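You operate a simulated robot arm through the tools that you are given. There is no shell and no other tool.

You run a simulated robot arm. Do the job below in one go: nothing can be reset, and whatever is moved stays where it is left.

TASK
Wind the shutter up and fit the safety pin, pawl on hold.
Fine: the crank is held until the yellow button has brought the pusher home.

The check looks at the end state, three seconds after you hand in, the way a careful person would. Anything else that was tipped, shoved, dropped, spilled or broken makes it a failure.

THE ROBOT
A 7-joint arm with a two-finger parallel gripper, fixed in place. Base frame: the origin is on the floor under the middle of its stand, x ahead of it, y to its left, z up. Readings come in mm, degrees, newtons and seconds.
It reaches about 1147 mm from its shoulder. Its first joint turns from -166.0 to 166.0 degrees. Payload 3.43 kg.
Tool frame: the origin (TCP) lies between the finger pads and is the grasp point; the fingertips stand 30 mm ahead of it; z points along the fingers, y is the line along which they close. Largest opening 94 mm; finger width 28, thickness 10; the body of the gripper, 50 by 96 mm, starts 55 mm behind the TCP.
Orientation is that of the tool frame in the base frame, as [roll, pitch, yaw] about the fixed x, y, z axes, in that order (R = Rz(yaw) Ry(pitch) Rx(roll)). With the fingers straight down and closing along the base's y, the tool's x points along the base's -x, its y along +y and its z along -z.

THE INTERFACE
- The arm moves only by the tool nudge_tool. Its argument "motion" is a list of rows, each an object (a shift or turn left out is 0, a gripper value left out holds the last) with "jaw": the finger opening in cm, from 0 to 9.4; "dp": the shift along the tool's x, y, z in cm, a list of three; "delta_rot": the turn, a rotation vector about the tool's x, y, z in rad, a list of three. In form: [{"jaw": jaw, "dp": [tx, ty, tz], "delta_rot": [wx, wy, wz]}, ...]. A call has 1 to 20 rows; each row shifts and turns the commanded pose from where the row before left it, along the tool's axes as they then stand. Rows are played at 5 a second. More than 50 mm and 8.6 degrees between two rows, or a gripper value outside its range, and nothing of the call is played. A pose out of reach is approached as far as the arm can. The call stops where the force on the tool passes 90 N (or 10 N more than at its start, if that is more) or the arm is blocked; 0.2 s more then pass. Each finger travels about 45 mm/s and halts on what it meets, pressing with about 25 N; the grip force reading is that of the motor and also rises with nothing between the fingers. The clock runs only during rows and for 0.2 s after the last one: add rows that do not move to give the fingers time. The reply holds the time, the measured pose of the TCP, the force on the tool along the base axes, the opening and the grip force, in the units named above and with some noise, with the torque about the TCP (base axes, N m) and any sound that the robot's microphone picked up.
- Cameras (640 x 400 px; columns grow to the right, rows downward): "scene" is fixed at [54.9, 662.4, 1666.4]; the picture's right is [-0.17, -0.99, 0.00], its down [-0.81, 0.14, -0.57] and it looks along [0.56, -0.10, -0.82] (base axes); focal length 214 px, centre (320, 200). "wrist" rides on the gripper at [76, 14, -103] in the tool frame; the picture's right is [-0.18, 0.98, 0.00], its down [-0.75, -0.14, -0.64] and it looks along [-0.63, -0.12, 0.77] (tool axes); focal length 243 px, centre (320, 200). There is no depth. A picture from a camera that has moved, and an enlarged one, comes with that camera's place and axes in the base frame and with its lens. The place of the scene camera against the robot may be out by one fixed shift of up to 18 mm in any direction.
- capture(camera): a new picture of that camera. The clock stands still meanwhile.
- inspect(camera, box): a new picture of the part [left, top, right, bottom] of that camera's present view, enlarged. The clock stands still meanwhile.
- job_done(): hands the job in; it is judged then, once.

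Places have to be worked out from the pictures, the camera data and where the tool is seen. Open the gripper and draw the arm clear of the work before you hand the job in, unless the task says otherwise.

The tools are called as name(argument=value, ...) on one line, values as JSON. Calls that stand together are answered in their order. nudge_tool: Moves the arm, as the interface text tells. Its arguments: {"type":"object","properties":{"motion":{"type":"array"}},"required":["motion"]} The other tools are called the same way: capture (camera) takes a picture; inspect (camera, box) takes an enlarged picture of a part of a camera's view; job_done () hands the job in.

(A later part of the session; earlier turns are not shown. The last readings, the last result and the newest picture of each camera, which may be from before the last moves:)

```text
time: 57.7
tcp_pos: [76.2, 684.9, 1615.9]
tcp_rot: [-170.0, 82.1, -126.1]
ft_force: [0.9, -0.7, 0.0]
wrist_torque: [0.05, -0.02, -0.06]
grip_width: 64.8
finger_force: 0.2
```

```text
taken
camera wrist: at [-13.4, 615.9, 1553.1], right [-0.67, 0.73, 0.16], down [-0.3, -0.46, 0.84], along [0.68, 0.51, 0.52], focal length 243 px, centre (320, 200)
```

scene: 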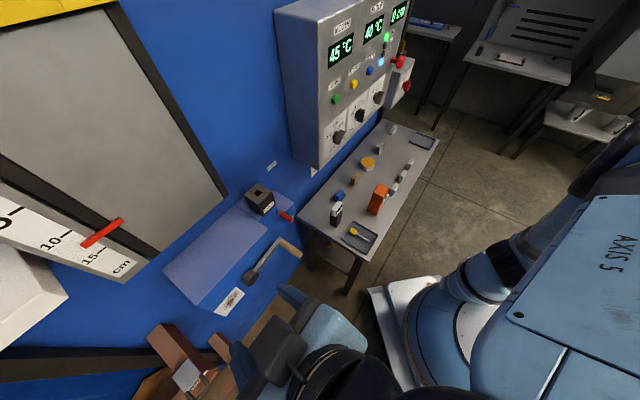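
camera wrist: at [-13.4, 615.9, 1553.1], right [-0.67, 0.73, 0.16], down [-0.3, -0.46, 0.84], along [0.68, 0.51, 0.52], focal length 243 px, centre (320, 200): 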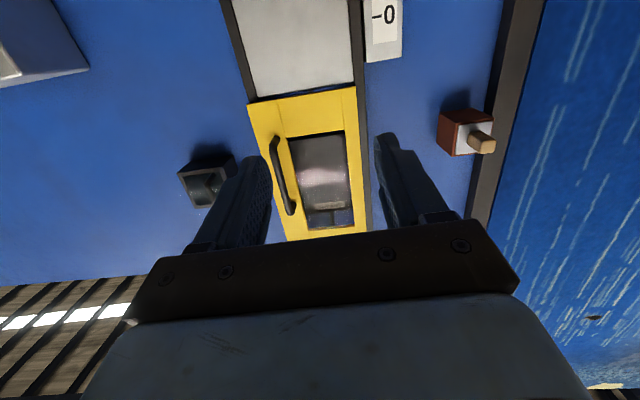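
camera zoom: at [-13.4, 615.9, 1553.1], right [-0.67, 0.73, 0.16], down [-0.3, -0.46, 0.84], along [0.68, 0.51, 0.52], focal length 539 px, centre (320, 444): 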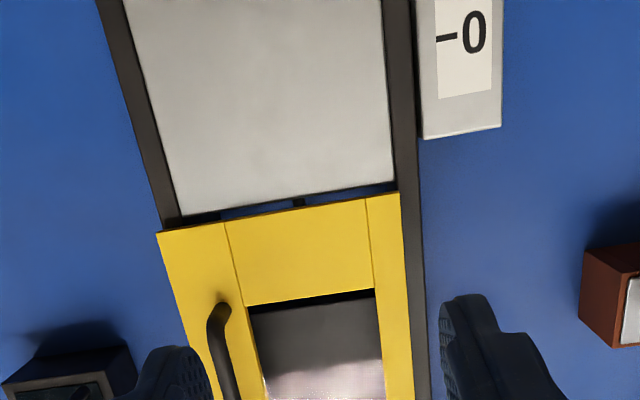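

The yellow frame is a door with a glass window and a grab handle. I'll zoom into the window to see what is behind it.

inspect(camera="wrist", box=[270, 120, 370, 240])

inspect(camera="wrist", box=[170, 130, 250, 210])

inspect(camera="wrist", box=[420, 90, 510, 170])

```text
3.33 times, centred on (320, 180) of wrist
camera zoom: at [-13.4, 615.9, 1553.1], right [-0.67, 0.73, 0.16], down [-0.3, -0.46, 0.84], along [0.68, 0.51, 0.52], focal length 809 px, centre (320, 267)
```

zoom: 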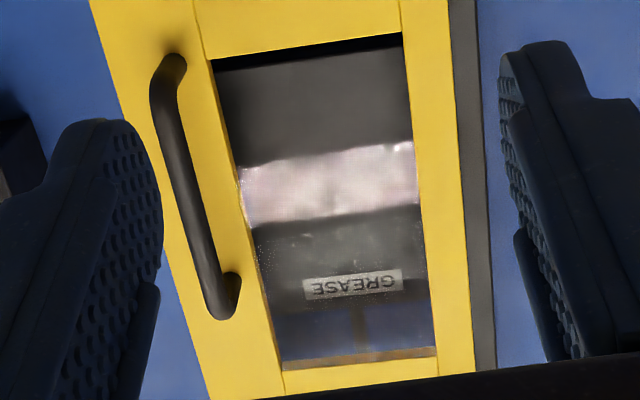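

```text
5.00 times, centred on (210, 170) of wrist
camera zoom: at [-13.4, 615.9, 1553.1], right [-0.67, 0.73, 0.16], down [-0.3, -0.46, 0.84], along [0.68, 0.51, 0.52], focal length 1213 px, centre (870, 350)
```

zoom: 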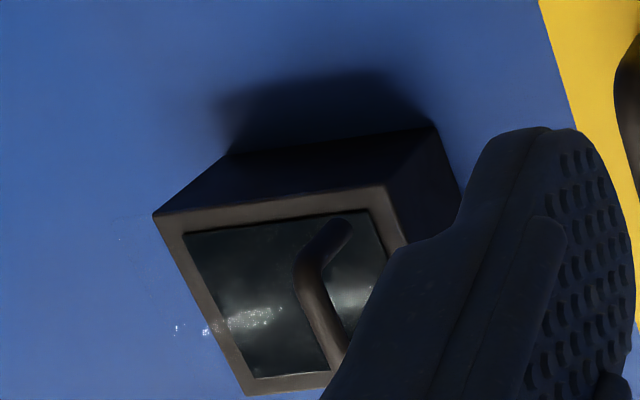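

```text
5.00 times, centred on (465, 130) of wrist
camera zoom: at [-13.4, 615.9, 1553.1], right [-0.67, 0.73, 0.16], down [-0.3, -0.46, 0.84], along [0.68, 0.51, 0.52], focal length 1213 px, centre (-405, 550)
```

zoom: 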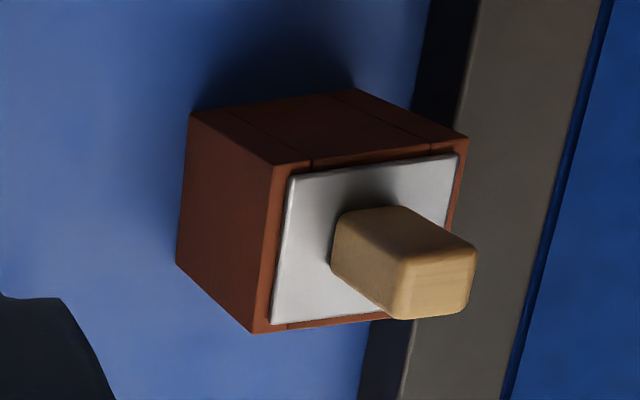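

Behind the glass is a block with a rod, labelled GREASE, so this column looks like a counterweight shaft with its own gauge. A counterweight going down as the shutter goes up fits both the gauge (0 at the top) and the ratchet, which allows only CW and blocks run-back. So CW is winding up. I'll return to the crank.

nudge_tool(motion=[{"delta_rot": [0, 0.131, 0.012]}, {"delta_rot": [0, 0.131, 0.012]}, {"delta_rot": [0, 0.131, 0]}, {"delta_rot": [0, 0.131, 0]}, {"delta_rot": [0, 0.131, 0]}, {"dp": [2.5, -1.3, 3.38]}, {"dp": [2.5, -1.3, 3.38]}, {"dp": [2.5, -1.3, 3.38]}, {"dp": [2.5, -1.3, 3.38]}, {"dp": [2.5, -1.3, 3.38]}, {"dp": [2.5, -1.3, 3.38]}, {"dp": [2.5, -1.3, 3.38]}, {"dp": [2.5, -1.3, 3.38]}, {"dp": [2.5, -1.3, 3.38]}, {"dp": [2.5, -1.3, 3.38]}, {}])

capture(camera="wrist")

```text
time: 61.1
tcp_pos: [207.4, 600.6, 1154.0]
tcp_rot: [-179.9, 44.6, -136.3]
ft_force: [0.4, -0.1, 0.5]
wrist_torque: [-0.04, -0.01, 0.0]
grip_width: 65.0
finger_force: 0.0
out of reach, approached as far as the arm can: row 4, 5
```

```text
taken
camera wrist: at [107.5, 523.8, 1173.1], right [-0.58, 0.8, 0.13], down [0.16, -0.04, 0.99], along [0.8, 0.6, -0.1], focal length 243 px, centre (320, 200)
```

wrist: 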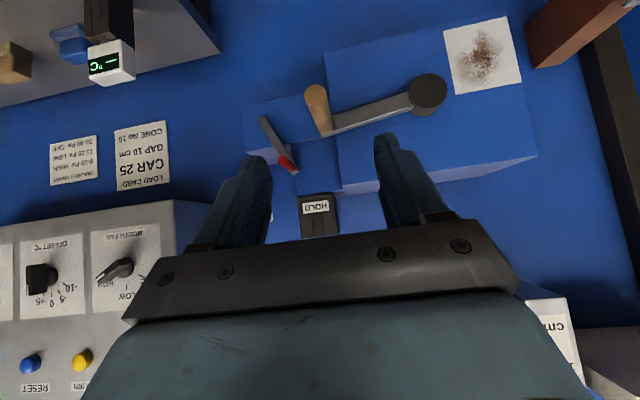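

The handle is now at q ≈ −271.5, z ≈ 1042.5, and the refined hub centre is (−400, 1029) with r ≈ 129. I'll correct the heading and regrasp the handle.

nudge_tool(motion=[{"delta_rot": [-0.016, 0, -0.016]}, {"dp": [-0.8, -0.33, 4.4]}, {"dp": [-0.8, -0.32, 4.4]}, {"dp": [0, 0, 3]}, {"dp": [0, 0, 3]}, {"dp": [0, 0, 2.5]}, {}])

capture(camera="wrist")

```text
time: 62.7
tcp_pos: [308.6, 689.3, 1042.5]
tcp_rot: [180.0, 44.6, -135.0]
ft_force: [-0.1, 0.0, -0.3]
wrist_torque: [0.02, 0.0, -0.02]
grip_width: 65.3
finger_force: 0.0
```

```text
taken
camera wrist: at [209.7, 610.2, 1062.1], right [-0.6, 0.79, 0.13], down [0.16, -0.04, 0.99], along [0.78, 0.61, -0.1], focal length 243 px, centre (320, 200)
```

wrist: 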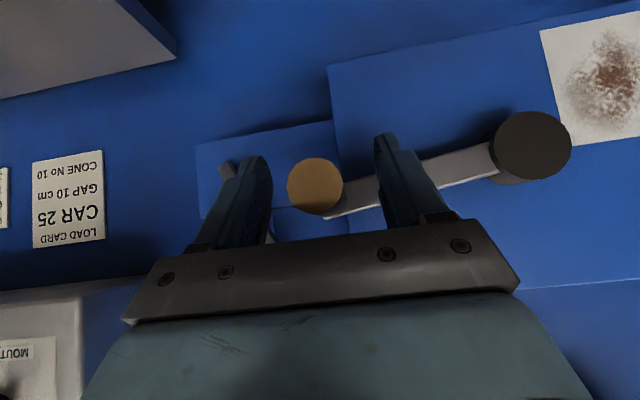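

The handle is between the fingers. I'll close and wind CW in small arcs, watching the force and pointer.

nudge_tool(motion=[{"jaw": 0}, {}, {}, {}, {}, {}, {"dp": [0.955, -0.07, 0.955]}, {"dp": [0.955, 0.07, 0.955]}, {"dp": [0.94, 0.21, 0.94]}, {}])

inspect(camera="scene", box=[0, 180, 140, 290])

capture(camera="wrist")

```text
time: 64.9
tcp_pos: [307.1, 690.1, 1004.0]
tcp_rot: [-179.9, 44.6, -135.0]
ft_force: [-6.8, 23.2, 13.8]
wrist_torque: [0.48, -0.35, -0.14]
grip_width: 26.2
finger_force: 45.4
```

```text
3.64 times, centred on (70, 235) of scene
camera zoom: at [54.9, 662.4, 1666.4], right [-0.17, -0.99, 0.0], down [-0.81, 0.14, -0.57], along [0.56, -0.1, -0.82], focal length 780 px, centre (1229, 73)
```

zoom: 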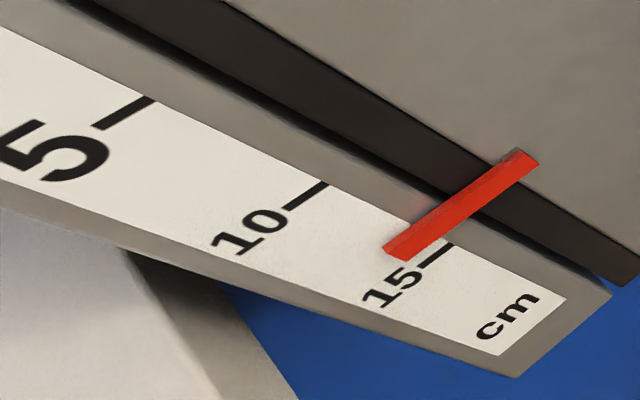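

```text
taken
camera wrist: at [207.5, 611.1, 1023.4], right [-0.6, 0.79, 0.13], down [0.16, -0.04, 0.99], along [0.78, 0.61, -0.1], focal length 243 px, centre (320, 200)
```

wrist: 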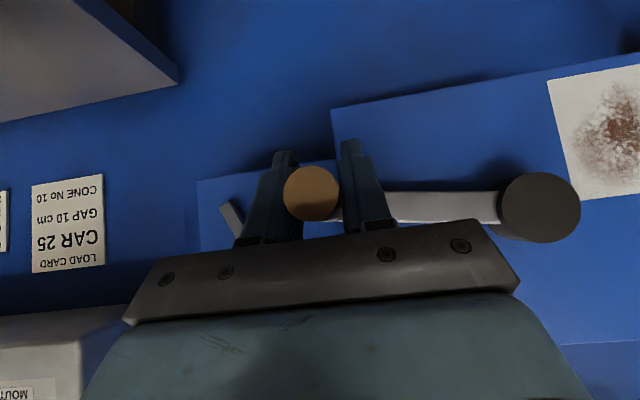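

The pointer is at about 14.2, with light resistance of about 14 N. I'll keep winding CW.

nudge_tool(motion=[{"dp": [0.926, 0.42, 0.926]}, {"dp": [0.89, 0.55, 0.89]}, {"dp": [0.85, 0.66, 0.85]}, {"dp": [0.8, 0.75, 0.8]}, {}])

inspect(camera="scene", box=[0, 180, 140, 290])

capture(camera="wrist")

```text
time: 66.1
tcp_pos: [293.8, 703.0, 952.9]
tcp_rot: [-179.7, 44.1, -135.2]
ft_force: [25.6, -50.6, -24.9]
wrist_torque: [0.88, 0.21, 1.23]
grip_width: 26.5
finger_force: 44.6
```

```text
3.64 times, centred on (70, 235) of scene
camera zoom: at [54.9, 662.4, 1666.4], right [-0.17, -0.99, 0.0], down [-0.81, 0.14, -0.57], along [0.56, -0.1, -0.82], focal length 780 px, centre (1229, 73)
```

zoom: 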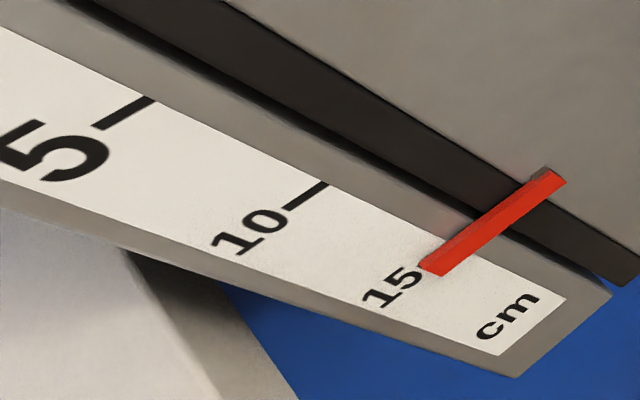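

```text
taken
camera wrist: at [195.1, 624.1, 972.1], right [-0.6, 0.79, 0.12], down [0.16, -0.03, 0.99], along [0.79, 0.61, -0.11], focal length 243 px, centre (320, 200)
```

wrist: 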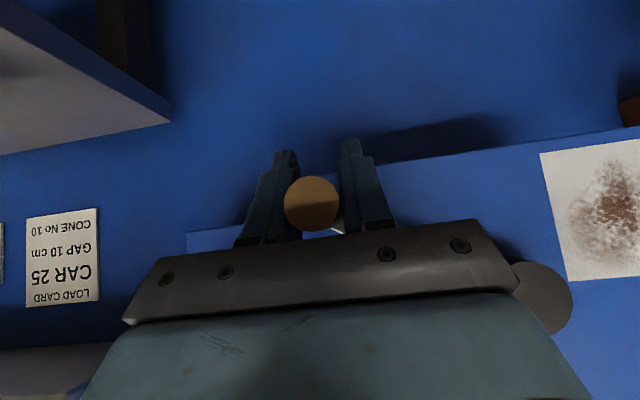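

The handle sits at θ ≈ −30° with the pointer at about 15.3. My fingers slid about 11 mm low on it and there is side force, so this may be the end stop. I'll open, re-centre on the handle and test again.

nudge_tool(motion=[{"jaw": 6}, {}, {}, {}, {"dp": [-0.78, 0, -0.78]}, {}])

capture(camera="wrist")

inspect(camera="scene", box=[0, 180, 140, 290])

```text
time: 67.5
tcp_pos: [289.6, 706.9, 966.2]
tcp_rot: [-179.9, 44.5, -135.0]
ft_force: [-0.3, 0.2, 0.3]
wrist_torque: [0.04, 0.01, 0.01]
grip_width: 59.8
finger_force: 0.1
```

```text
taken
camera wrist: at [191.0, 627.1, 985.6], right [-0.6, 0.79, 0.13], down [0.16, -0.04, 0.99], along [0.78, 0.61, -0.1], focal length 243 px, centre (320, 200)
```

wrist: 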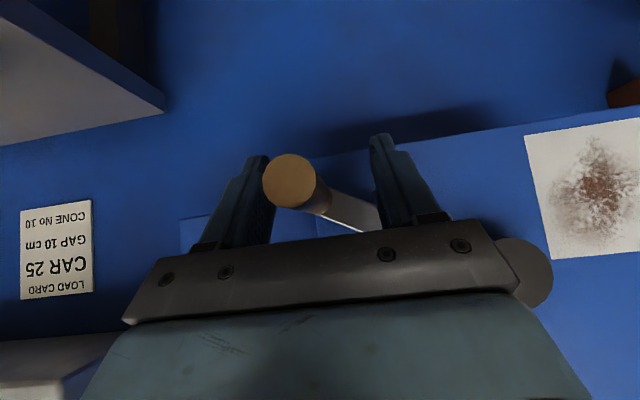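

```text
3.64 times, centred on (70, 235) of scene
camera zoom: at [54.9, 662.4, 1666.4], right [-0.17, -0.99, 0.0], down [-0.81, 0.14, -0.57], along [0.56, -0.1, -0.82], focal length 780 px, centre (1229, 73)
```

zoom: 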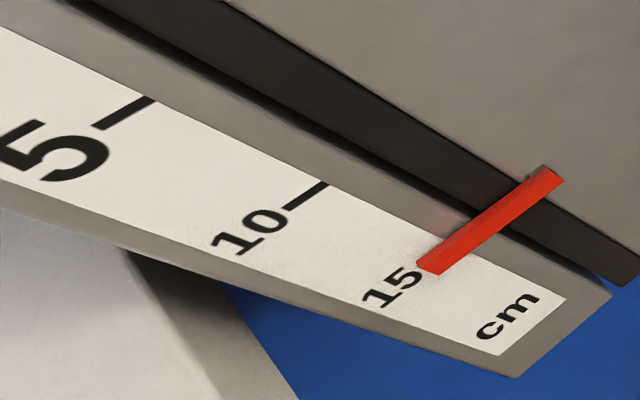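

The pointer reads about 15.1 and the pawl holds it. I'll re-centre 9 mm to the right, grip again and try a few more degrees CW to find out whether this is the end of travel.

nudge_tool(motion=[{"dp": [0, -0.9, 0]}, {"jaw": 0}, {}, {}, {}, {}, {}, {"dp": [0.545, 0.46, 0.545]}, {"dp": [0.53, 0.51, 0.53]}, {}])

capture(camera="wrist")

inspect(camera="scene", box=[0, 180, 140, 290])

```text
time: 69.7
tcp_pos: [290.5, 707.2, 949.8]
tcp_rot: [-180.0, 44.6, -135.1]
ft_force: [17.2, 9.1, 9.1]
wrist_torque: [0.53, -0.27, 0.18]
grip_width: 26.1
finger_force: 45.1
```

```text
taken
camera wrist: at [190.9, 627.8, 969.9], right [-0.6, 0.79, 0.13], down [0.16, -0.04, 0.99], along [0.78, 0.61, -0.1], focal length 243 px, centre (320, 200)
```

wrist: 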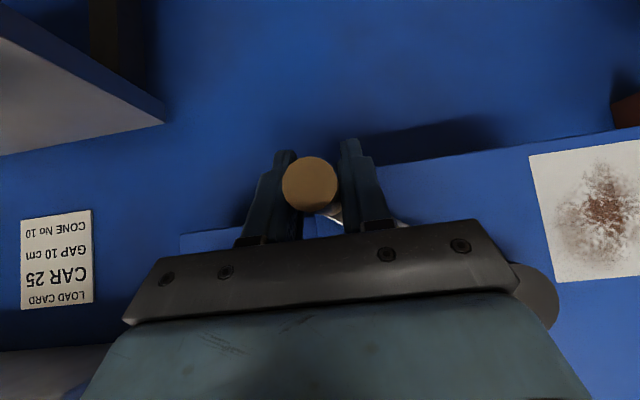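

```text
3.64 times, centred on (70, 235) of scene
camera zoom: at [54.9, 662.4, 1666.4], right [-0.17, -0.99, 0.0], down [-0.81, 0.14, -0.57], along [0.56, -0.1, -0.82], focal length 780 px, centre (1229, 73)
```

zoom: 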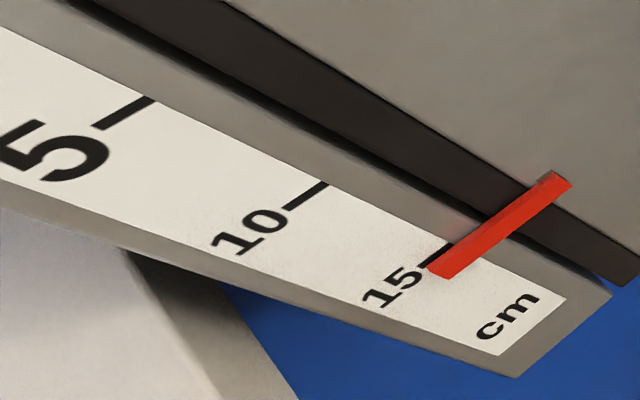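

It still turns easily and the pointer is just past 15. I'll keep winding in small arcs.

nudge_tool(motion=[{"dp": [0.63, 0.69, 0.63]}, {"dp": [0.587, 0.77, 0.587]}, {"dp": [0.53, 0.84, 0.53]}, {}])

capture(camera="wrist")

inspect(camera="scene", box=[0, 180, 140, 290])

```text
time: 70.7
tcp_pos: [273.9, 723.4, 923.9]
tcp_rot: [-179.9, 44.4, -135.1]
ft_force: [22.8, 0.6, -5.1]
wrist_torque: [0.61, -0.31, 0.29]
grip_width: 26.1
finger_force: 45.0
```

```text
taken
camera wrist: at [174.7, 643.4, 943.7], right [-0.6, 0.79, 0.13], down [0.16, -0.04, 0.99], along [0.78, 0.61, -0.11], focal length 243 px, centre (320, 200)
```

wrist: 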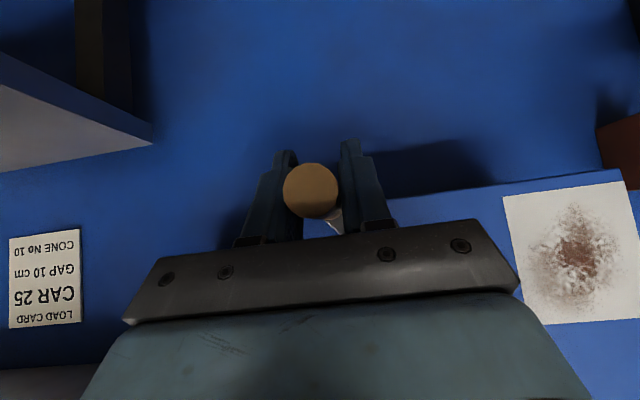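

```text
3.64 times, centred on (70, 235) of scene
camera zoom: at [54.9, 662.4, 1666.4], right [-0.17, -0.99, 0.0], down [-0.81, 0.14, -0.57], along [0.56, -0.1, -0.82], focal length 780 px, centre (1229, 73)
```

zoom: 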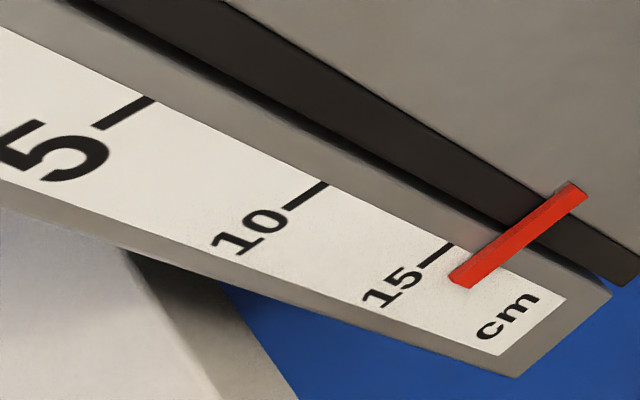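

The pointer is at about 16.3 and still moving with light force. I'll continue, correcting for a few millimetres of slip.

nudge_tool(motion=[{"dp": [0.417, 0.89, 0.417]}, {"dp": [0.354, 0.95, 0.354]}, {"dp": [0.297, 1.0, 0.297]}, {"dp": [0.233, 1.04, 0.233]}, {}])

capture(camera="wrist")

inspect(camera="scene", box=[0, 180, 140, 290])

```text
time: 71.9
tcp_pos: [246.6, 749.6, 907.5]
tcp_rot: [180.0, 44.4, -135.1]
ft_force: [13.4, -15.9, -31.6]
wrist_torque: [0.35, -0.22, 0.34]
grip_width: 26.0
finger_force: 45.3
```

```text
taken
camera wrist: at [147.1, 670.7, 926.4], right [-0.6, 0.79, 0.13], down [0.16, -0.04, 0.99], along [0.78, 0.61, -0.11], focal length 243 px, centre (320, 200)
```

wrist: 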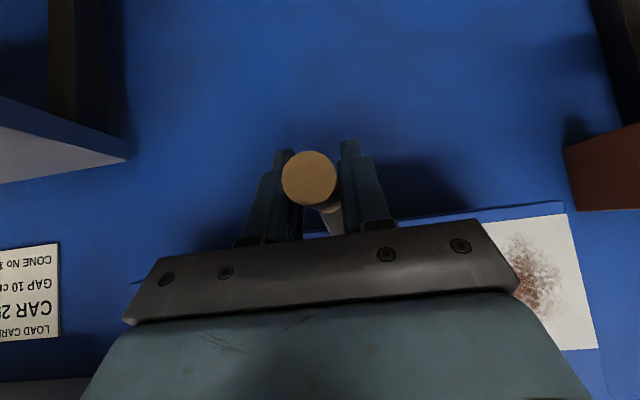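

```text
3.64 times, centred on (70, 235) of scene
camera zoom: at [54.9, 662.4, 1666.4], right [-0.17, -0.99, 0.0], down [-0.81, 0.14, -0.57], along [0.56, -0.1, -0.82], focal length 780 px, centre (1229, 73)
```

zoom: 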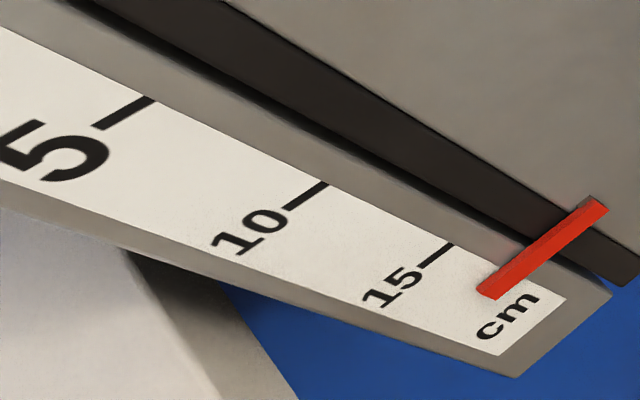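

The pointer is near 17.4 and the handle is centred in the grip. I'll continue along the bottom of the circle, watching for a stop.

nudge_tool(motion=[{"dp": [0.24, 1.29, 0.24]}, {"dp": [0.15, 1.32, 0.15]}, {"dp": [0.07, 1.35, 0.07]}, {}])

capture(camera="wrist")

inspect(camera="scene", box=[50, 200, 190, 310])

```text
time: 72.9
tcp_pos: [215.9, 779.3, 902.2]
tcp_rot: [179.9, 44.7, -135.1]
ft_force: [14.8, 6.5, -5.7]
wrist_torque: [-0.25, 0.02, 0.13]
grip_width: 25.7
finger_force: 45.2
```

```text
taken
camera wrist: at [118.2, 699.9, 922.3], right [-0.6, 0.79, 0.13], down [0.16, -0.04, 0.99], along [0.78, 0.62, -0.1], focal length 243 px, centre (320, 200)
```

wrist: 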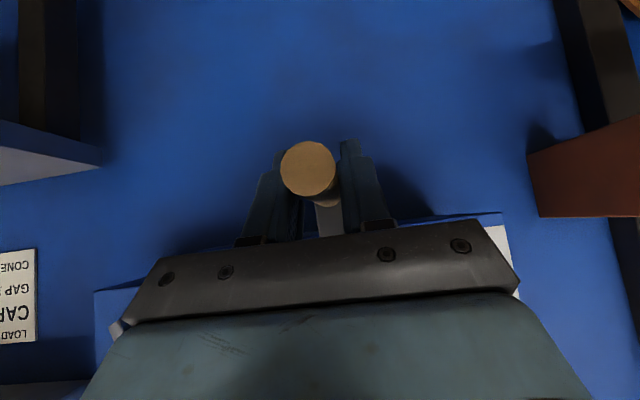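

```text
3.64 times, centred on (120, 255) of scene
camera zoom: at [54.9, 662.4, 1666.4], right [-0.17, -0.99, 0.0], down [-0.81, 0.14, -0.57], along [0.56, -0.1, -0.82], focal length 780 px, centre (1047, 0)
```

zoom: 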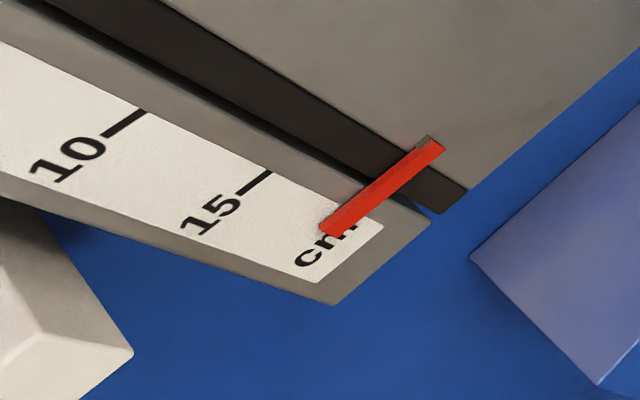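

The pointer has passed about 18.7 and is nearing the bottom of its guide. I'll continue in short steps.

nudge_tool(motion=[{"dp": [-0.02, 1.13, -0.02]}, {"dp": [-0.12, 1.34, -0.12]}, {}])

inspect(camera="scene", box=[50, 200, 190, 310])

inspect(camera="scene", box=[200, 160, 340, 320])

```text
time: 73.4
tcp_pos: [216.1, 782.9, 901.8]
tcp_rot: [-178.8, 44.7, -135.1]
ft_force: [7.1, -37.8, 15.4]
wrist_torque: [-0.14, 0.0, 0.46]
grip_width: 26.0
finger_force: 45.4
stopped in row 2: the force on the tool passed its limit at 98 N (the readings are from after the stop); the commanded pose is now the measured one
```

```text
3.64 times, centred on (120, 255) of scene
camera zoom: at [54.9, 662.4, 1666.4], right [-0.17, -0.99, 0.0], down [-0.81, 0.14, -0.57], along [0.56, -0.1, -0.82], focal length 780 px, centre (1047, 0)
```

zoom: 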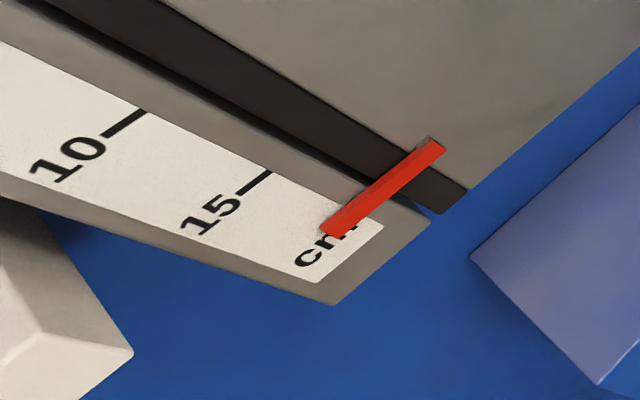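

```text
2.50 times, centred on (270, 240) of scene
camera zoom: at [54.9, 662.4, 1666.4], right [-0.17, -0.99, 0.0], down [-0.81, 0.14, -0.57], along [0.56, -0.1, -0.82], focal length 536 px, centre (445, 100)
```

zoom: 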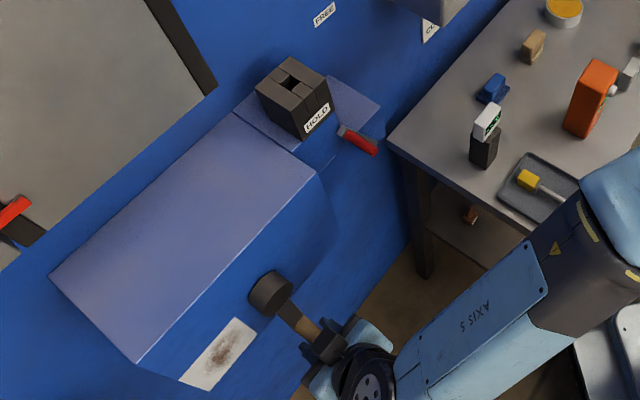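

There's a hard stop with the crank hanging straight down, and the pointer is at the bottom of its travel. I'll inspect the block's hole and look for any visible change that tells fully up from fully down.

inspect(camera="scene", box=[230, 170, 310, 230])

inspect(camera="scene", box=[250, 175, 280, 200])

inspect(camera="scene", box=[0, 0, 240, 280])

inspect(camera="scene", box=[0, 0, 140, 80])

```text
6.67 times, centred on (270, 200) of scene
camera zoom: at [54.9, 662.4, 1666.4], right [-0.17, -0.99, 0.0], down [-0.81, 0.14, -0.57], along [0.56, -0.1, -0.82], focal length 1430 px, centre (653, 200)
```

zoom: 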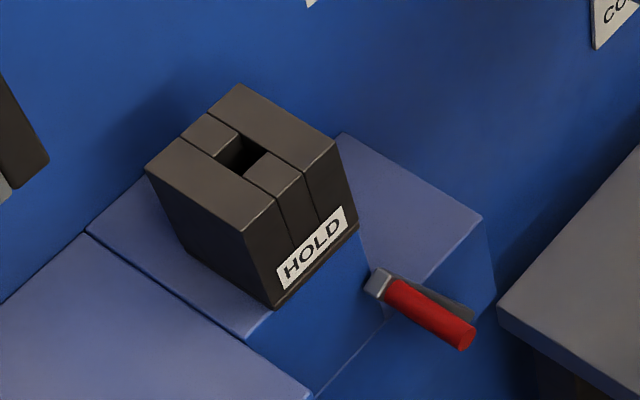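

```text
16.00 times, centred on (265, 188) of scene
camera zoom: at [54.9, 662.4, 1666.4], right [-0.17, -0.99, 0.0], down [-0.81, 0.14, -0.57], along [0.56, -0.1, -0.82], focal length 3432 px, centre (1200, 400)
```

zoom: 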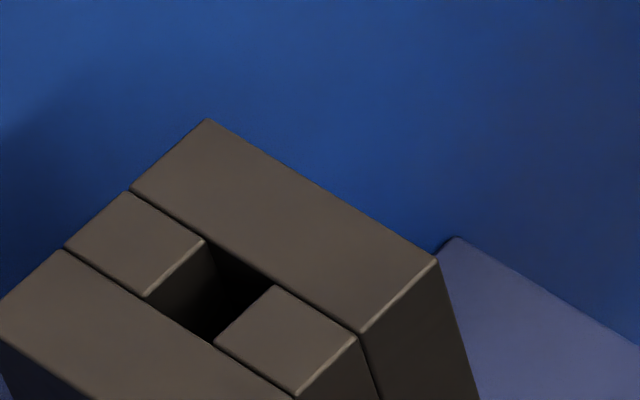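

```text
1.43 times, centred on (120, 140) of scene
camera zoom: at [54.9, 662.4, 1666.4], right [-0.17, -0.99, 0.0], down [-0.81, 0.14, -0.57], along [0.56, -0.1, -0.82], focal length 306 px, centre (606, 286)
```

zoom: 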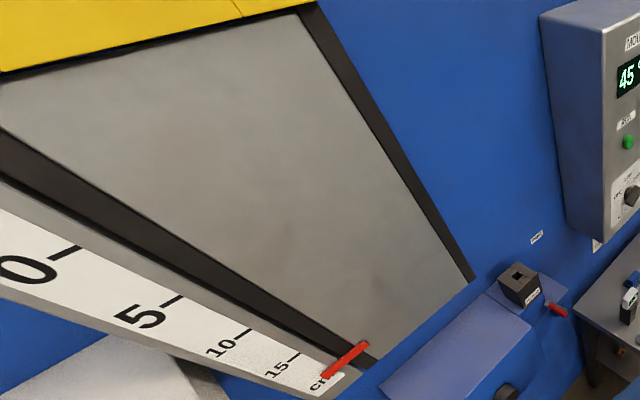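

```text
4.57 times, centred on (70, 40) of scene
camera zoom: at [54.9, 662.4, 1666.4], right [-0.17, -0.99, 0.0], down [-0.81, 0.14, -0.57], along [0.56, -0.1, -0.82], focal length 980 px, centre (1463, 931)
```

zoom: 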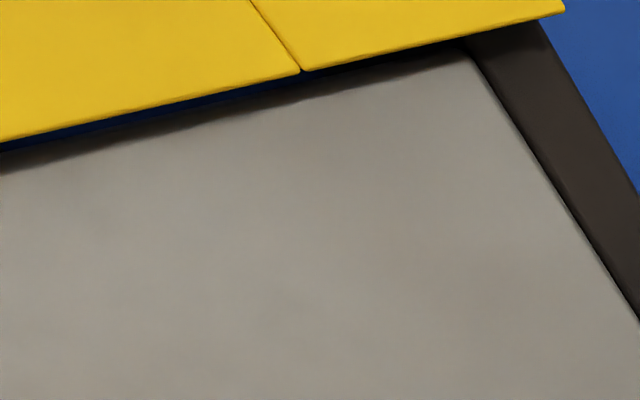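

Let me repeat the exact zoom of the plate's bottom edge that I took at pointer 12.9, to compare edge and surface marks.

inspect(camera="scene", box=[110, 170, 250, 270])

inspect(camera="scene", box=[0, 180, 140, 290])

```text
4.00 times, centred on (180, 220) of scene
camera zoom: at [54.9, 662.4, 1666.4], right [-0.17, -0.99, 0.0], down [-0.81, 0.14, -0.57], along [0.56, -0.1, -0.82], focal length 858 px, centre (880, 120)
```

zoom: 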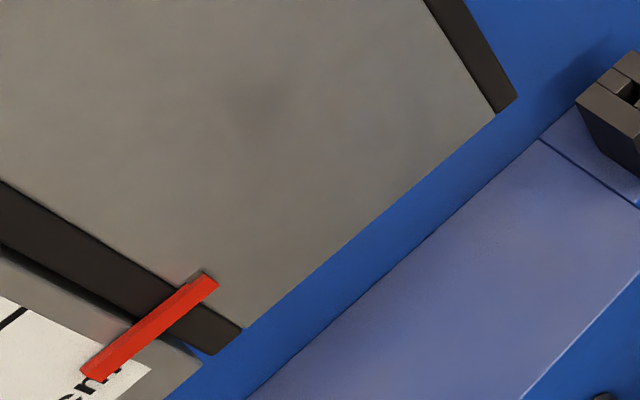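

```text
3.64 times, centred on (70, 235) of scene
camera zoom: at [54.9, 662.4, 1666.4], right [-0.17, -0.99, 0.0], down [-0.81, 0.14, -0.57], along [0.56, -0.1, -0.82], focal length 780 px, centre (1229, 73)
```

zoom: 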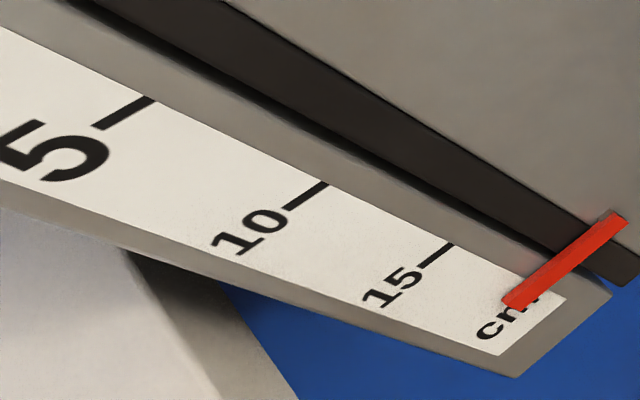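

The plate's surface marks and edges haven't moved at all, so it's a fixed cover and only the pointer rides behind it. I'll now open the fingers at this stop and see whether the crank tends to run back, which shows the direction of the load.

nudge_tool(motion=[{"jaw": 6}, {}, {}, {}, {}, {}])

capture(camera="wrist")

inspect(camera="scene", box=[0, 180, 140, 290])

```text
time: 74.8
tcp_pos: [213.0, 784.7, 900.3]
tcp_rot: [-178.9, 44.5, -135.2]
ft_force: [0.3, 0.5, 0.7]
wrist_torque: [-0.01, 0.01, 0.0]
grip_width: 60.0
finger_force: 0.1
```

```text
taken
camera wrist: at [113.9, 707.2, 920.1], right [-0.59, 0.8, 0.12], down [0.15, -0.03, 0.99], along [0.79, 0.6, -0.1], focal length 243 px, centre (320, 200)
```

wrist: 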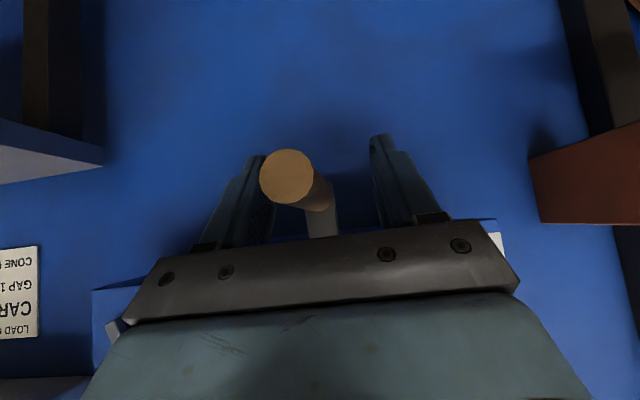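

```text
3.64 times, centred on (70, 235) of scene
camera zoom: at [54.9, 662.4, 1666.4], right [-0.17, -0.99, 0.0], down [-0.81, 0.14, -0.57], along [0.56, -0.1, -0.82], focal length 780 px, centre (1229, 73)
```

zoom: 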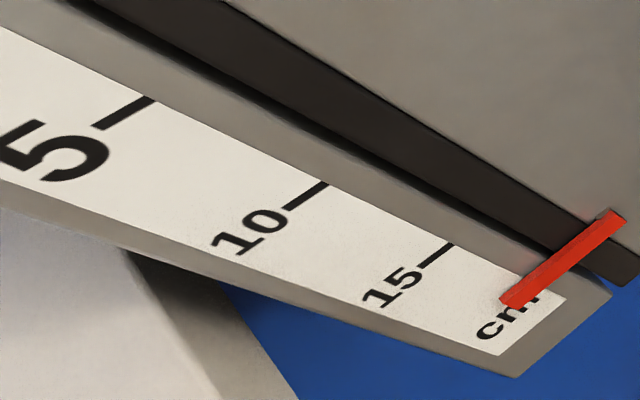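

The crank stays at the stop (it relaxed about 1° elastically). To be sure of the sense of motion, I'll look again at the rod and GREASE block behind the glass, which I recorded at pointer 12.9, and see which way it has moved. I'll retreat and go up.

nudge_tool(motion=[{"dp": [0, 0, -3.4]}, {"dp": [0, 0, -3.4]}, {"dp": [0, 0, -3.4]}, {"dp": [-2.74, 0.19, -3.75]}, {"dp": [-2.74, 0.19, -3.75]}, {"dp": [-2.74, 0.19, -3.75]}, {"dp": [-2.74, 0.19, -3.75]}, {"dp": [-2.74, 0.19, -3.75]}, {"dp": [-2.74, 0.19, -3.75]}, {"dp": [-2.74, 0.19, -3.75]}, {"dp": [-2.74, 0.19, -3.75]}, {"dp": [-2.74, 0.19, -3.75]}, {"dp": [-2.74, 0.19, -3.75]}, {"dp": [-2.74, 0.19, -3.75]}, {"dp": [-2.74, 0.19, -3.75]}, {"dp": [-2.74, 0.19, -3.75]}, {"dp": [-2.74, 0.19, -3.75]}])

nudge_tool(motion=[{"delta_rot": [0, -0.131, 0]}, {"delta_rot": [0, -0.131, 0]}, {"delta_rot": [0, -0.131, 0]}, {"delta_rot": [0, -0.131, 0]}, {"delta_rot": [0, -0.131, 0]}, {}])

inspect(camera="wrist", box=[270, 120, 370, 240])

capture(camera="wrist")

```text
time: 78.4
tcp_pos: [77.8, 676.9, 1574.9]
tcp_rot: [-178.8, 44.5, -135.0]
ft_force: [-0.3, -1.6, 0.8]
wrist_torque: [0.01, -0.01, 0.03]
grip_width: 60.3
finger_force: 0.2
out of reach, approached as far as the arm can: row 16, 17
```

```text
time: 79.8
tcp_pos: [67.2, 746.6, 1645.8]
tcp_rot: [-172.0, 81.7, -129.4]
ft_force: [0.5, -0.4, -0.1]
wrist_torque: [0.01, 0.0, 0.01]
grip_width: 60.0
finger_force: 0.1
out of reach, approached as far as the arm can: row 1, 2, 3, 4, 5
```

```text
3.33 times, centred on (320, 180) of wrist
camera zoom: at [-23.5, 680.2, 1584.0], right [-0.65, 0.74, 0.16], down [-0.3, -0.45, 0.84], along [0.7, 0.5, 0.52], focal length 809 px, centre (320, 267)
```

zoom: 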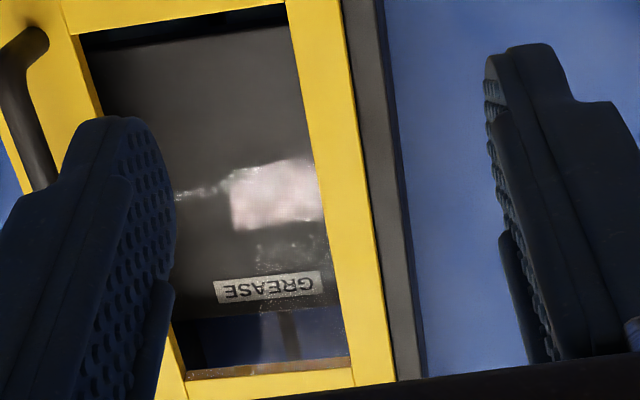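

```text
taken
camera wrist: at [-23.5, 680.2, 1584.0], right [-0.65, 0.74, 0.16], down [-0.3, -0.45, 0.84], along [0.7, 0.5, 0.52], focal length 243 px, centre (320, 200)
```

wrist: 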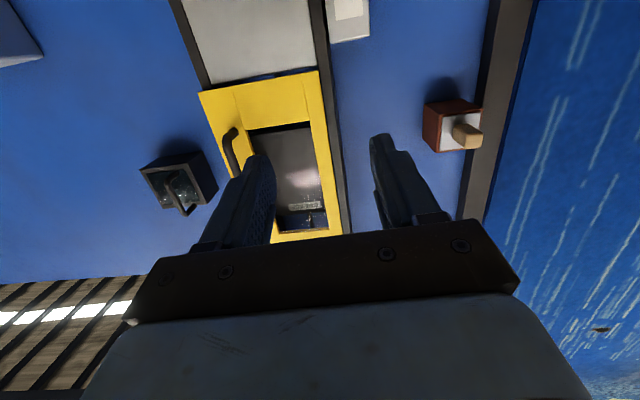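

The block behind the glass is in the same place relative to its window, so it's just a fixed item. Two cues point the same way:
- The gauge reads the shutter gap: it started at 10, matching the load card's "GAP 10 cm", and it rises with CW.
- The ratchet allows only CW.

So the shutter is now at its upper stop and the pawl is on HOLD. Next comes the pin. I'll bring the tool back toward the bench.

nudge_tool(motion=[{"dp": [4, 0, 0], "delta_rot": [0, 0.13, 0]}, {"dp": [4, 0, 0], "delta_rot": [0, 0.13, 0]}, {"dp": [4, 0, 0], "delta_rot": [0, 0.13, 0]}, {"dp": [4, 0, 0], "delta_rot": [0, 0.13, 0]}, {"dp": [4, 0, 0], "delta_rot": [0, 0.13, 0]}, {}])

capture(camera="scene")

```text
time: 81.2
tcp_pos: [-4.3, 720.1, 1504.6]
tcp_rot: [-178.9, 44.7, -135.9]
ft_force: [-0.3, 0.1, -0.8]
wrist_torque: [-0.01, 0.03, 0.0]
grip_width: 59.7
finger_force: 0.0
out of reach, approached as far as the arm can: row 1, 2, 3, 4, 5
```

```text
taken
```

scene: 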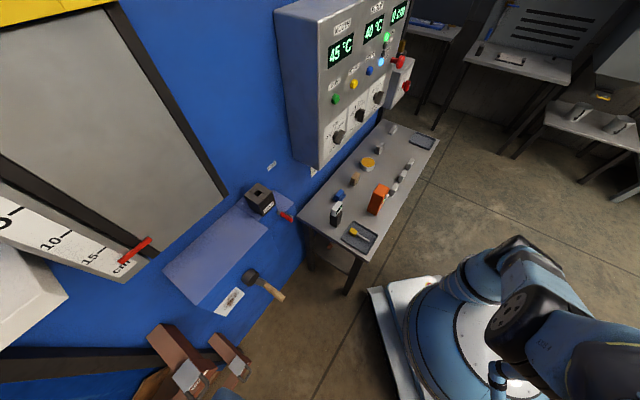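

I'll now travel right and down toward the bench, staying well in front of the wall.

nudge_tool(motion=[{"dp": [1.1, -4.3, 1.83]}, {"dp": [1.1, -4.3, 1.83]}, {"dp": [1.1, -4.3, 1.83]}, {"dp": [1.1, -4.3, 1.83]}, {"dp": [1.1, -4.3, 1.83]}, {"dp": [1.1, -4.3, 1.83]}, {"dp": [1.1, -4.3, 1.83]}, {"dp": [1.1, -4.3, 1.83]}, {"dp": [1.1, -4.3, 1.83]}, {"dp": [1.1, -4.3, 1.83]}, {"dp": [1.1, -4.3, 1.83]}, {"dp": [1.1, -4.3, 1.83]}, {}])

nudge_tool(motion=[{"delta_rot": [0, 0.13, 0]}, {"delta_rot": [0, 0.13, 0]}, {"delta_rot": [0, 0.13, 0]}, {"delta_rot": [0, 0.13, 0]}, {"delta_rot": [0, 0.13, 0]}, {"delta_rot": [0, 0.13, 0]}, {}])

capture(camera="wrist")

capture(camera="scene")

```text
time: 84.0
tcp_pos: [339.6, 677.1, 1593.7]
tcp_rot: [-179.0, 44.8, -135.1]
ft_force: [0.0, 0.3, -1.4]
wrist_torque: [-0.02, -0.01, -0.03]
grip_width: 60.1
finger_force: 0.0
out of reach, approached as far as the arm can: row 1, 2, 3, 4, 5, 6, 7, 8, 9, 10, 11, 12
```

```text
time: 85.6
tcp_pos: [318.0, 627.4, 1563.7]
tcp_rot: [179.8, 25.4, -136.4]
ft_force: [1.5, -0.6, 0.7]
wrist_torque: [-0.01, 0.02, -0.02]
grip_width: 60.2
finger_force: 0.0
out of reach, approached as far as the arm can: row 1, 2, 3, 4, 5, 6
```

```text
taken
camera wrist: at [227.3, 558.6, 1623.1], right [-0.56, 0.82, 0.08], down [0.39, 0.18, 0.9], along [0.73, 0.54, -0.42], focal length 243 px, centre (320, 200)
```

wrist: 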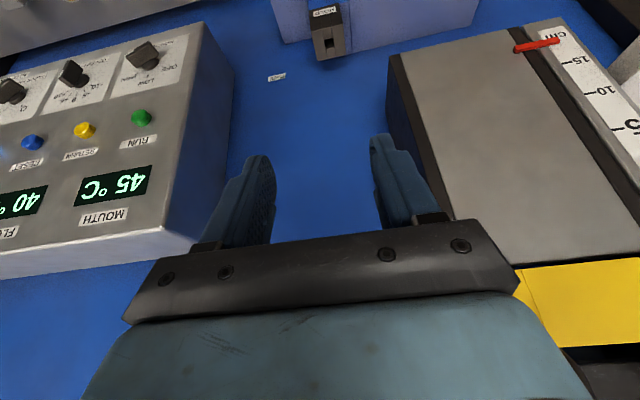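

```text
taken
```

scene: 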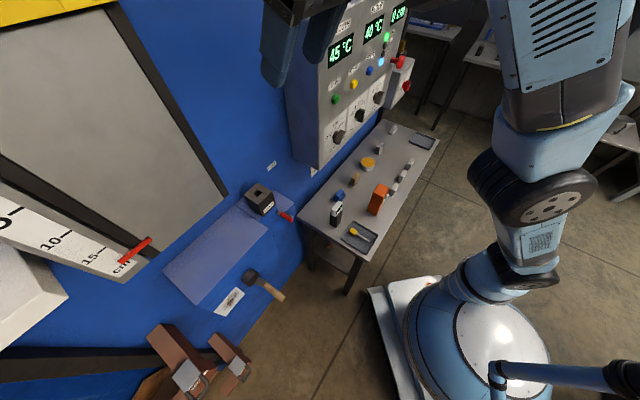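

The solver got stuck near joint limits on that path. I'll bring the commanded pose back to a place that worked earlier, with the tool straight down near (330, 520, 1443).

nudge_tool(motion=[{"dp": [-1.0, 2.74, -3.21]}, {"dp": [-1.0, 2.74, -3.21]}, {"dp": [-1.0, 2.74, -3.21]}, {"dp": [-1.0, 2.74, -3.21]}, {"dp": [-1.0, 2.74, -3.21]}, {"dp": [-1.0, 2.74, -3.21]}, {"dp": [-1.0, 2.74, -3.21]}, {"dp": [-1.0, 2.74, -3.21]}, {}, {}, {}])

capture(camera="scene")

```text
time: 88.0
tcp_pos: [282.1, 605.1, 1580.4]
tcp_rot: [-180.0, 25.2, -136.1]
ft_force: [0.4, 0.0, 0.2]
wrist_torque: [0.0, -0.02, -0.03]
grip_width: 59.9
finger_force: 0.1
out of reach, approached as far as the arm can: row 1, 2, 3, 4, 5, 6, 7, 8
```

```text
taken
```

scene: 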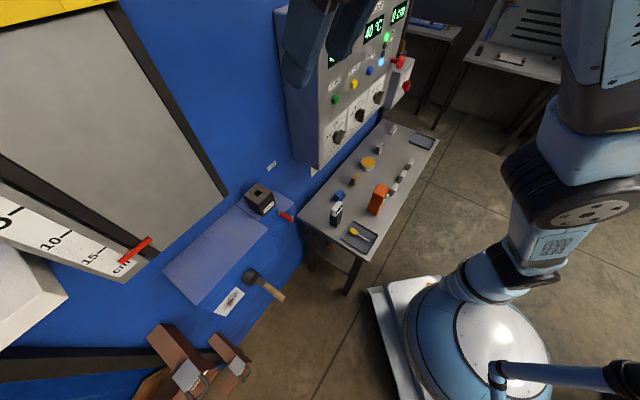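

It is still out of reach here. I'll bring the commanded pose to where the arm actually is, by shifting and tilting forward about 25–30°, so the solver can recover.

nudge_tool(motion=[{"dp": [-0.63, 2.35, -3.43]}, {"dp": [-0.63, 2.35, -3.43]}, {"dp": [-0.63, 2.35, -3.43]}, {"dp": [-0.63, 2.35, -3.43]}, {"delta_rot": [0, -0.13, 0]}, {"delta_rot": [0, -0.13, 0]}, {"delta_rot": [0, -0.13, 0]}, {"delta_rot": [0, -0.13, 0]}, {}])

capture(camera="scene")

```text
time: 90.0
tcp_pos: [226.0, 587.2, 1595.8]
tcp_rot: [179.7, 55.3, -136.4]
ft_force: [1.0, -0.2, -0.5]
wrist_torque: [0.04, 0.03, 0.02]
grip_width: 60.0
finger_force: 0.0
out of reach, approached as far as the arm can: row 1, 2, 3, 4
```

```text
taken
```

scene: 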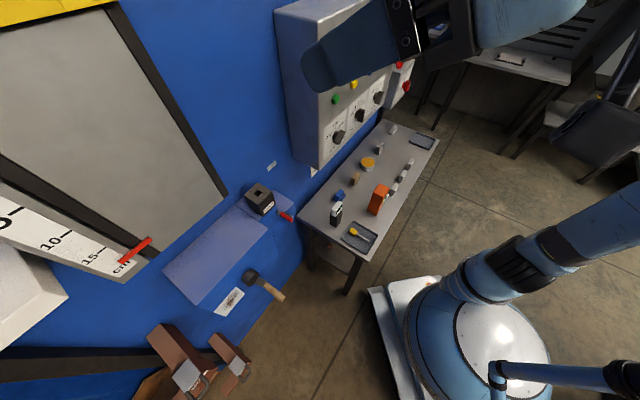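

Now it's reachable again and the elbow is in the good branch. I'll go down and right to the earlier safe spot, then point the tool straight down.

nudge_tool(motion=[{"dp": [2.18, -2.4, 2.12]}, {"dp": [2.18, -2.4, 2.12]}, {"dp": [2.18, -2.4, 2.12]}, {"dp": [2.18, -2.4, 2.12]}, {"dp": [2.18, -2.4, 2.12]}, {"delta_rot": [0, 0.1206, 0]}, {"delta_rot": [0, 0.1206, 0]}, {"delta_rot": [0, 0.1206, 0]}, {"delta_rot": [0, 0.1206, 0]}, {"delta_rot": [0, 0.1206, 0]}, {"delta_rot": [0, 0.1206, 0]}, {"delta_rot": [0, 0.1206, 0]}, {"delta_rot": [0, 0.1206, 0]}, {}])

capture(camera="wrist")

capture(camera="scene")

```text
time: 93.0
tcp_pos: [326.7, 517.2, 1445.6]
tcp_rot: [179.9, -0.1, -136.1]
ft_force: [1.0, -0.2, 0.5]
wrist_torque: [-0.01, 0.02, 0.0]
grip_width: 60.0
finger_force: 0.0
```

```text
taken
camera wrist: at [263.1, 474.3, 1548.8], right [-0.55, 0.84, 0.0], down [0.64, 0.42, 0.64], along [0.53, 0.35, -0.77], focal length 243 px, centre (320, 200)
```

wrist: 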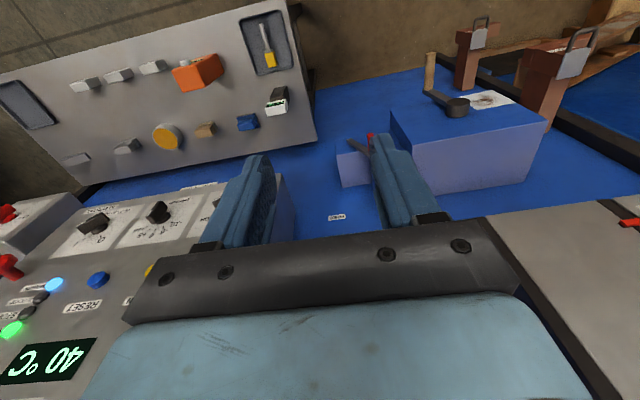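

```text
taken
```

scene: 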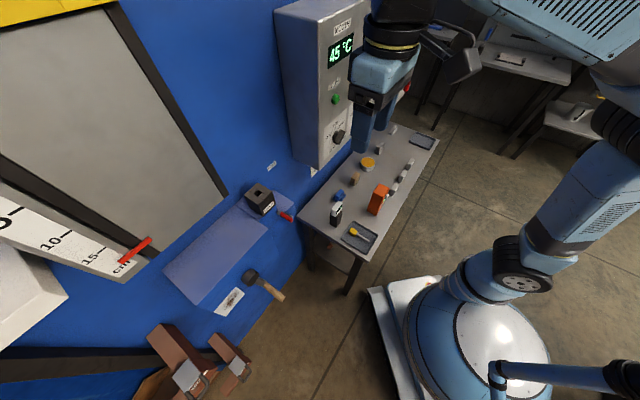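

The tool is straight down at the known good spot. I'll move right over the tray and descend to about z = 960 for a close look at the pin.

nudge_tool(motion=[{"dp": [0, -4.8, 0], "delta_rot": [0, 0, -0.019]}, {"dp": [0, -4.8, 0]}, {"dp": [0, -4.6, 0]}, {"dp": [0, 0, 4.8]}, {"dp": [0, 0, 4.8]}, {"dp": [0, 0, 4.8]}, {"dp": [0, 0, 4.8]}, {"dp": [0, 0, 4.8]}, {"dp": [0, 0, 4.8]}, {"dp": [0, 0, 4.8]}, {"dp": [0, 0, 4.8]}, {"dp": [0, 0, 4.8]}, {"dp": [0, 0, 4.8]}, {}])

capture(camera="wrist")

capture(camera="scene")

```text
time: 96.0
tcp_pos: [425.0, 417.2, 965.2]
tcp_rot: [179.8, 0.0, -135.1]
ft_force: [0.1, 0.1, 0.2]
wrist_torque: [0.0, -0.01, 0.02]
grip_width: 59.8
finger_force: 0.1
```

```text
taken
camera wrist: at [362.1, 372.9, 1067.7], right [-0.56, 0.83, 0.0], down [0.64, 0.43, 0.64], along [0.53, 0.36, -0.77], focal length 243 px, centre (320, 200)
```

wrist: 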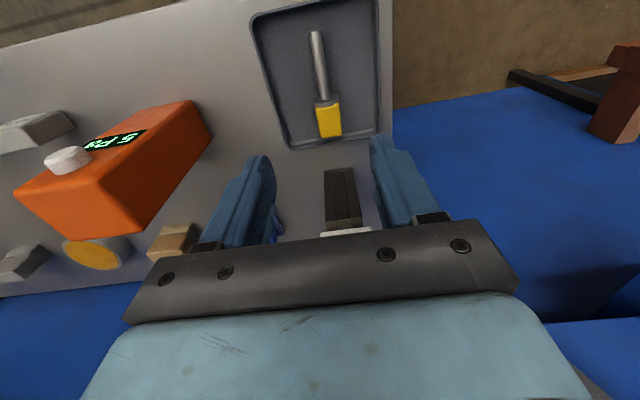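

```text
taken
```

scene: 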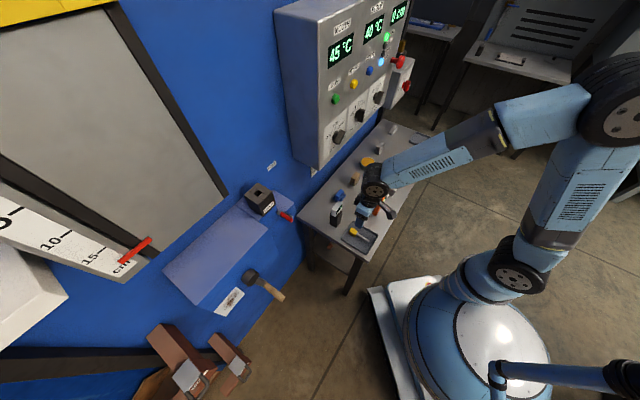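

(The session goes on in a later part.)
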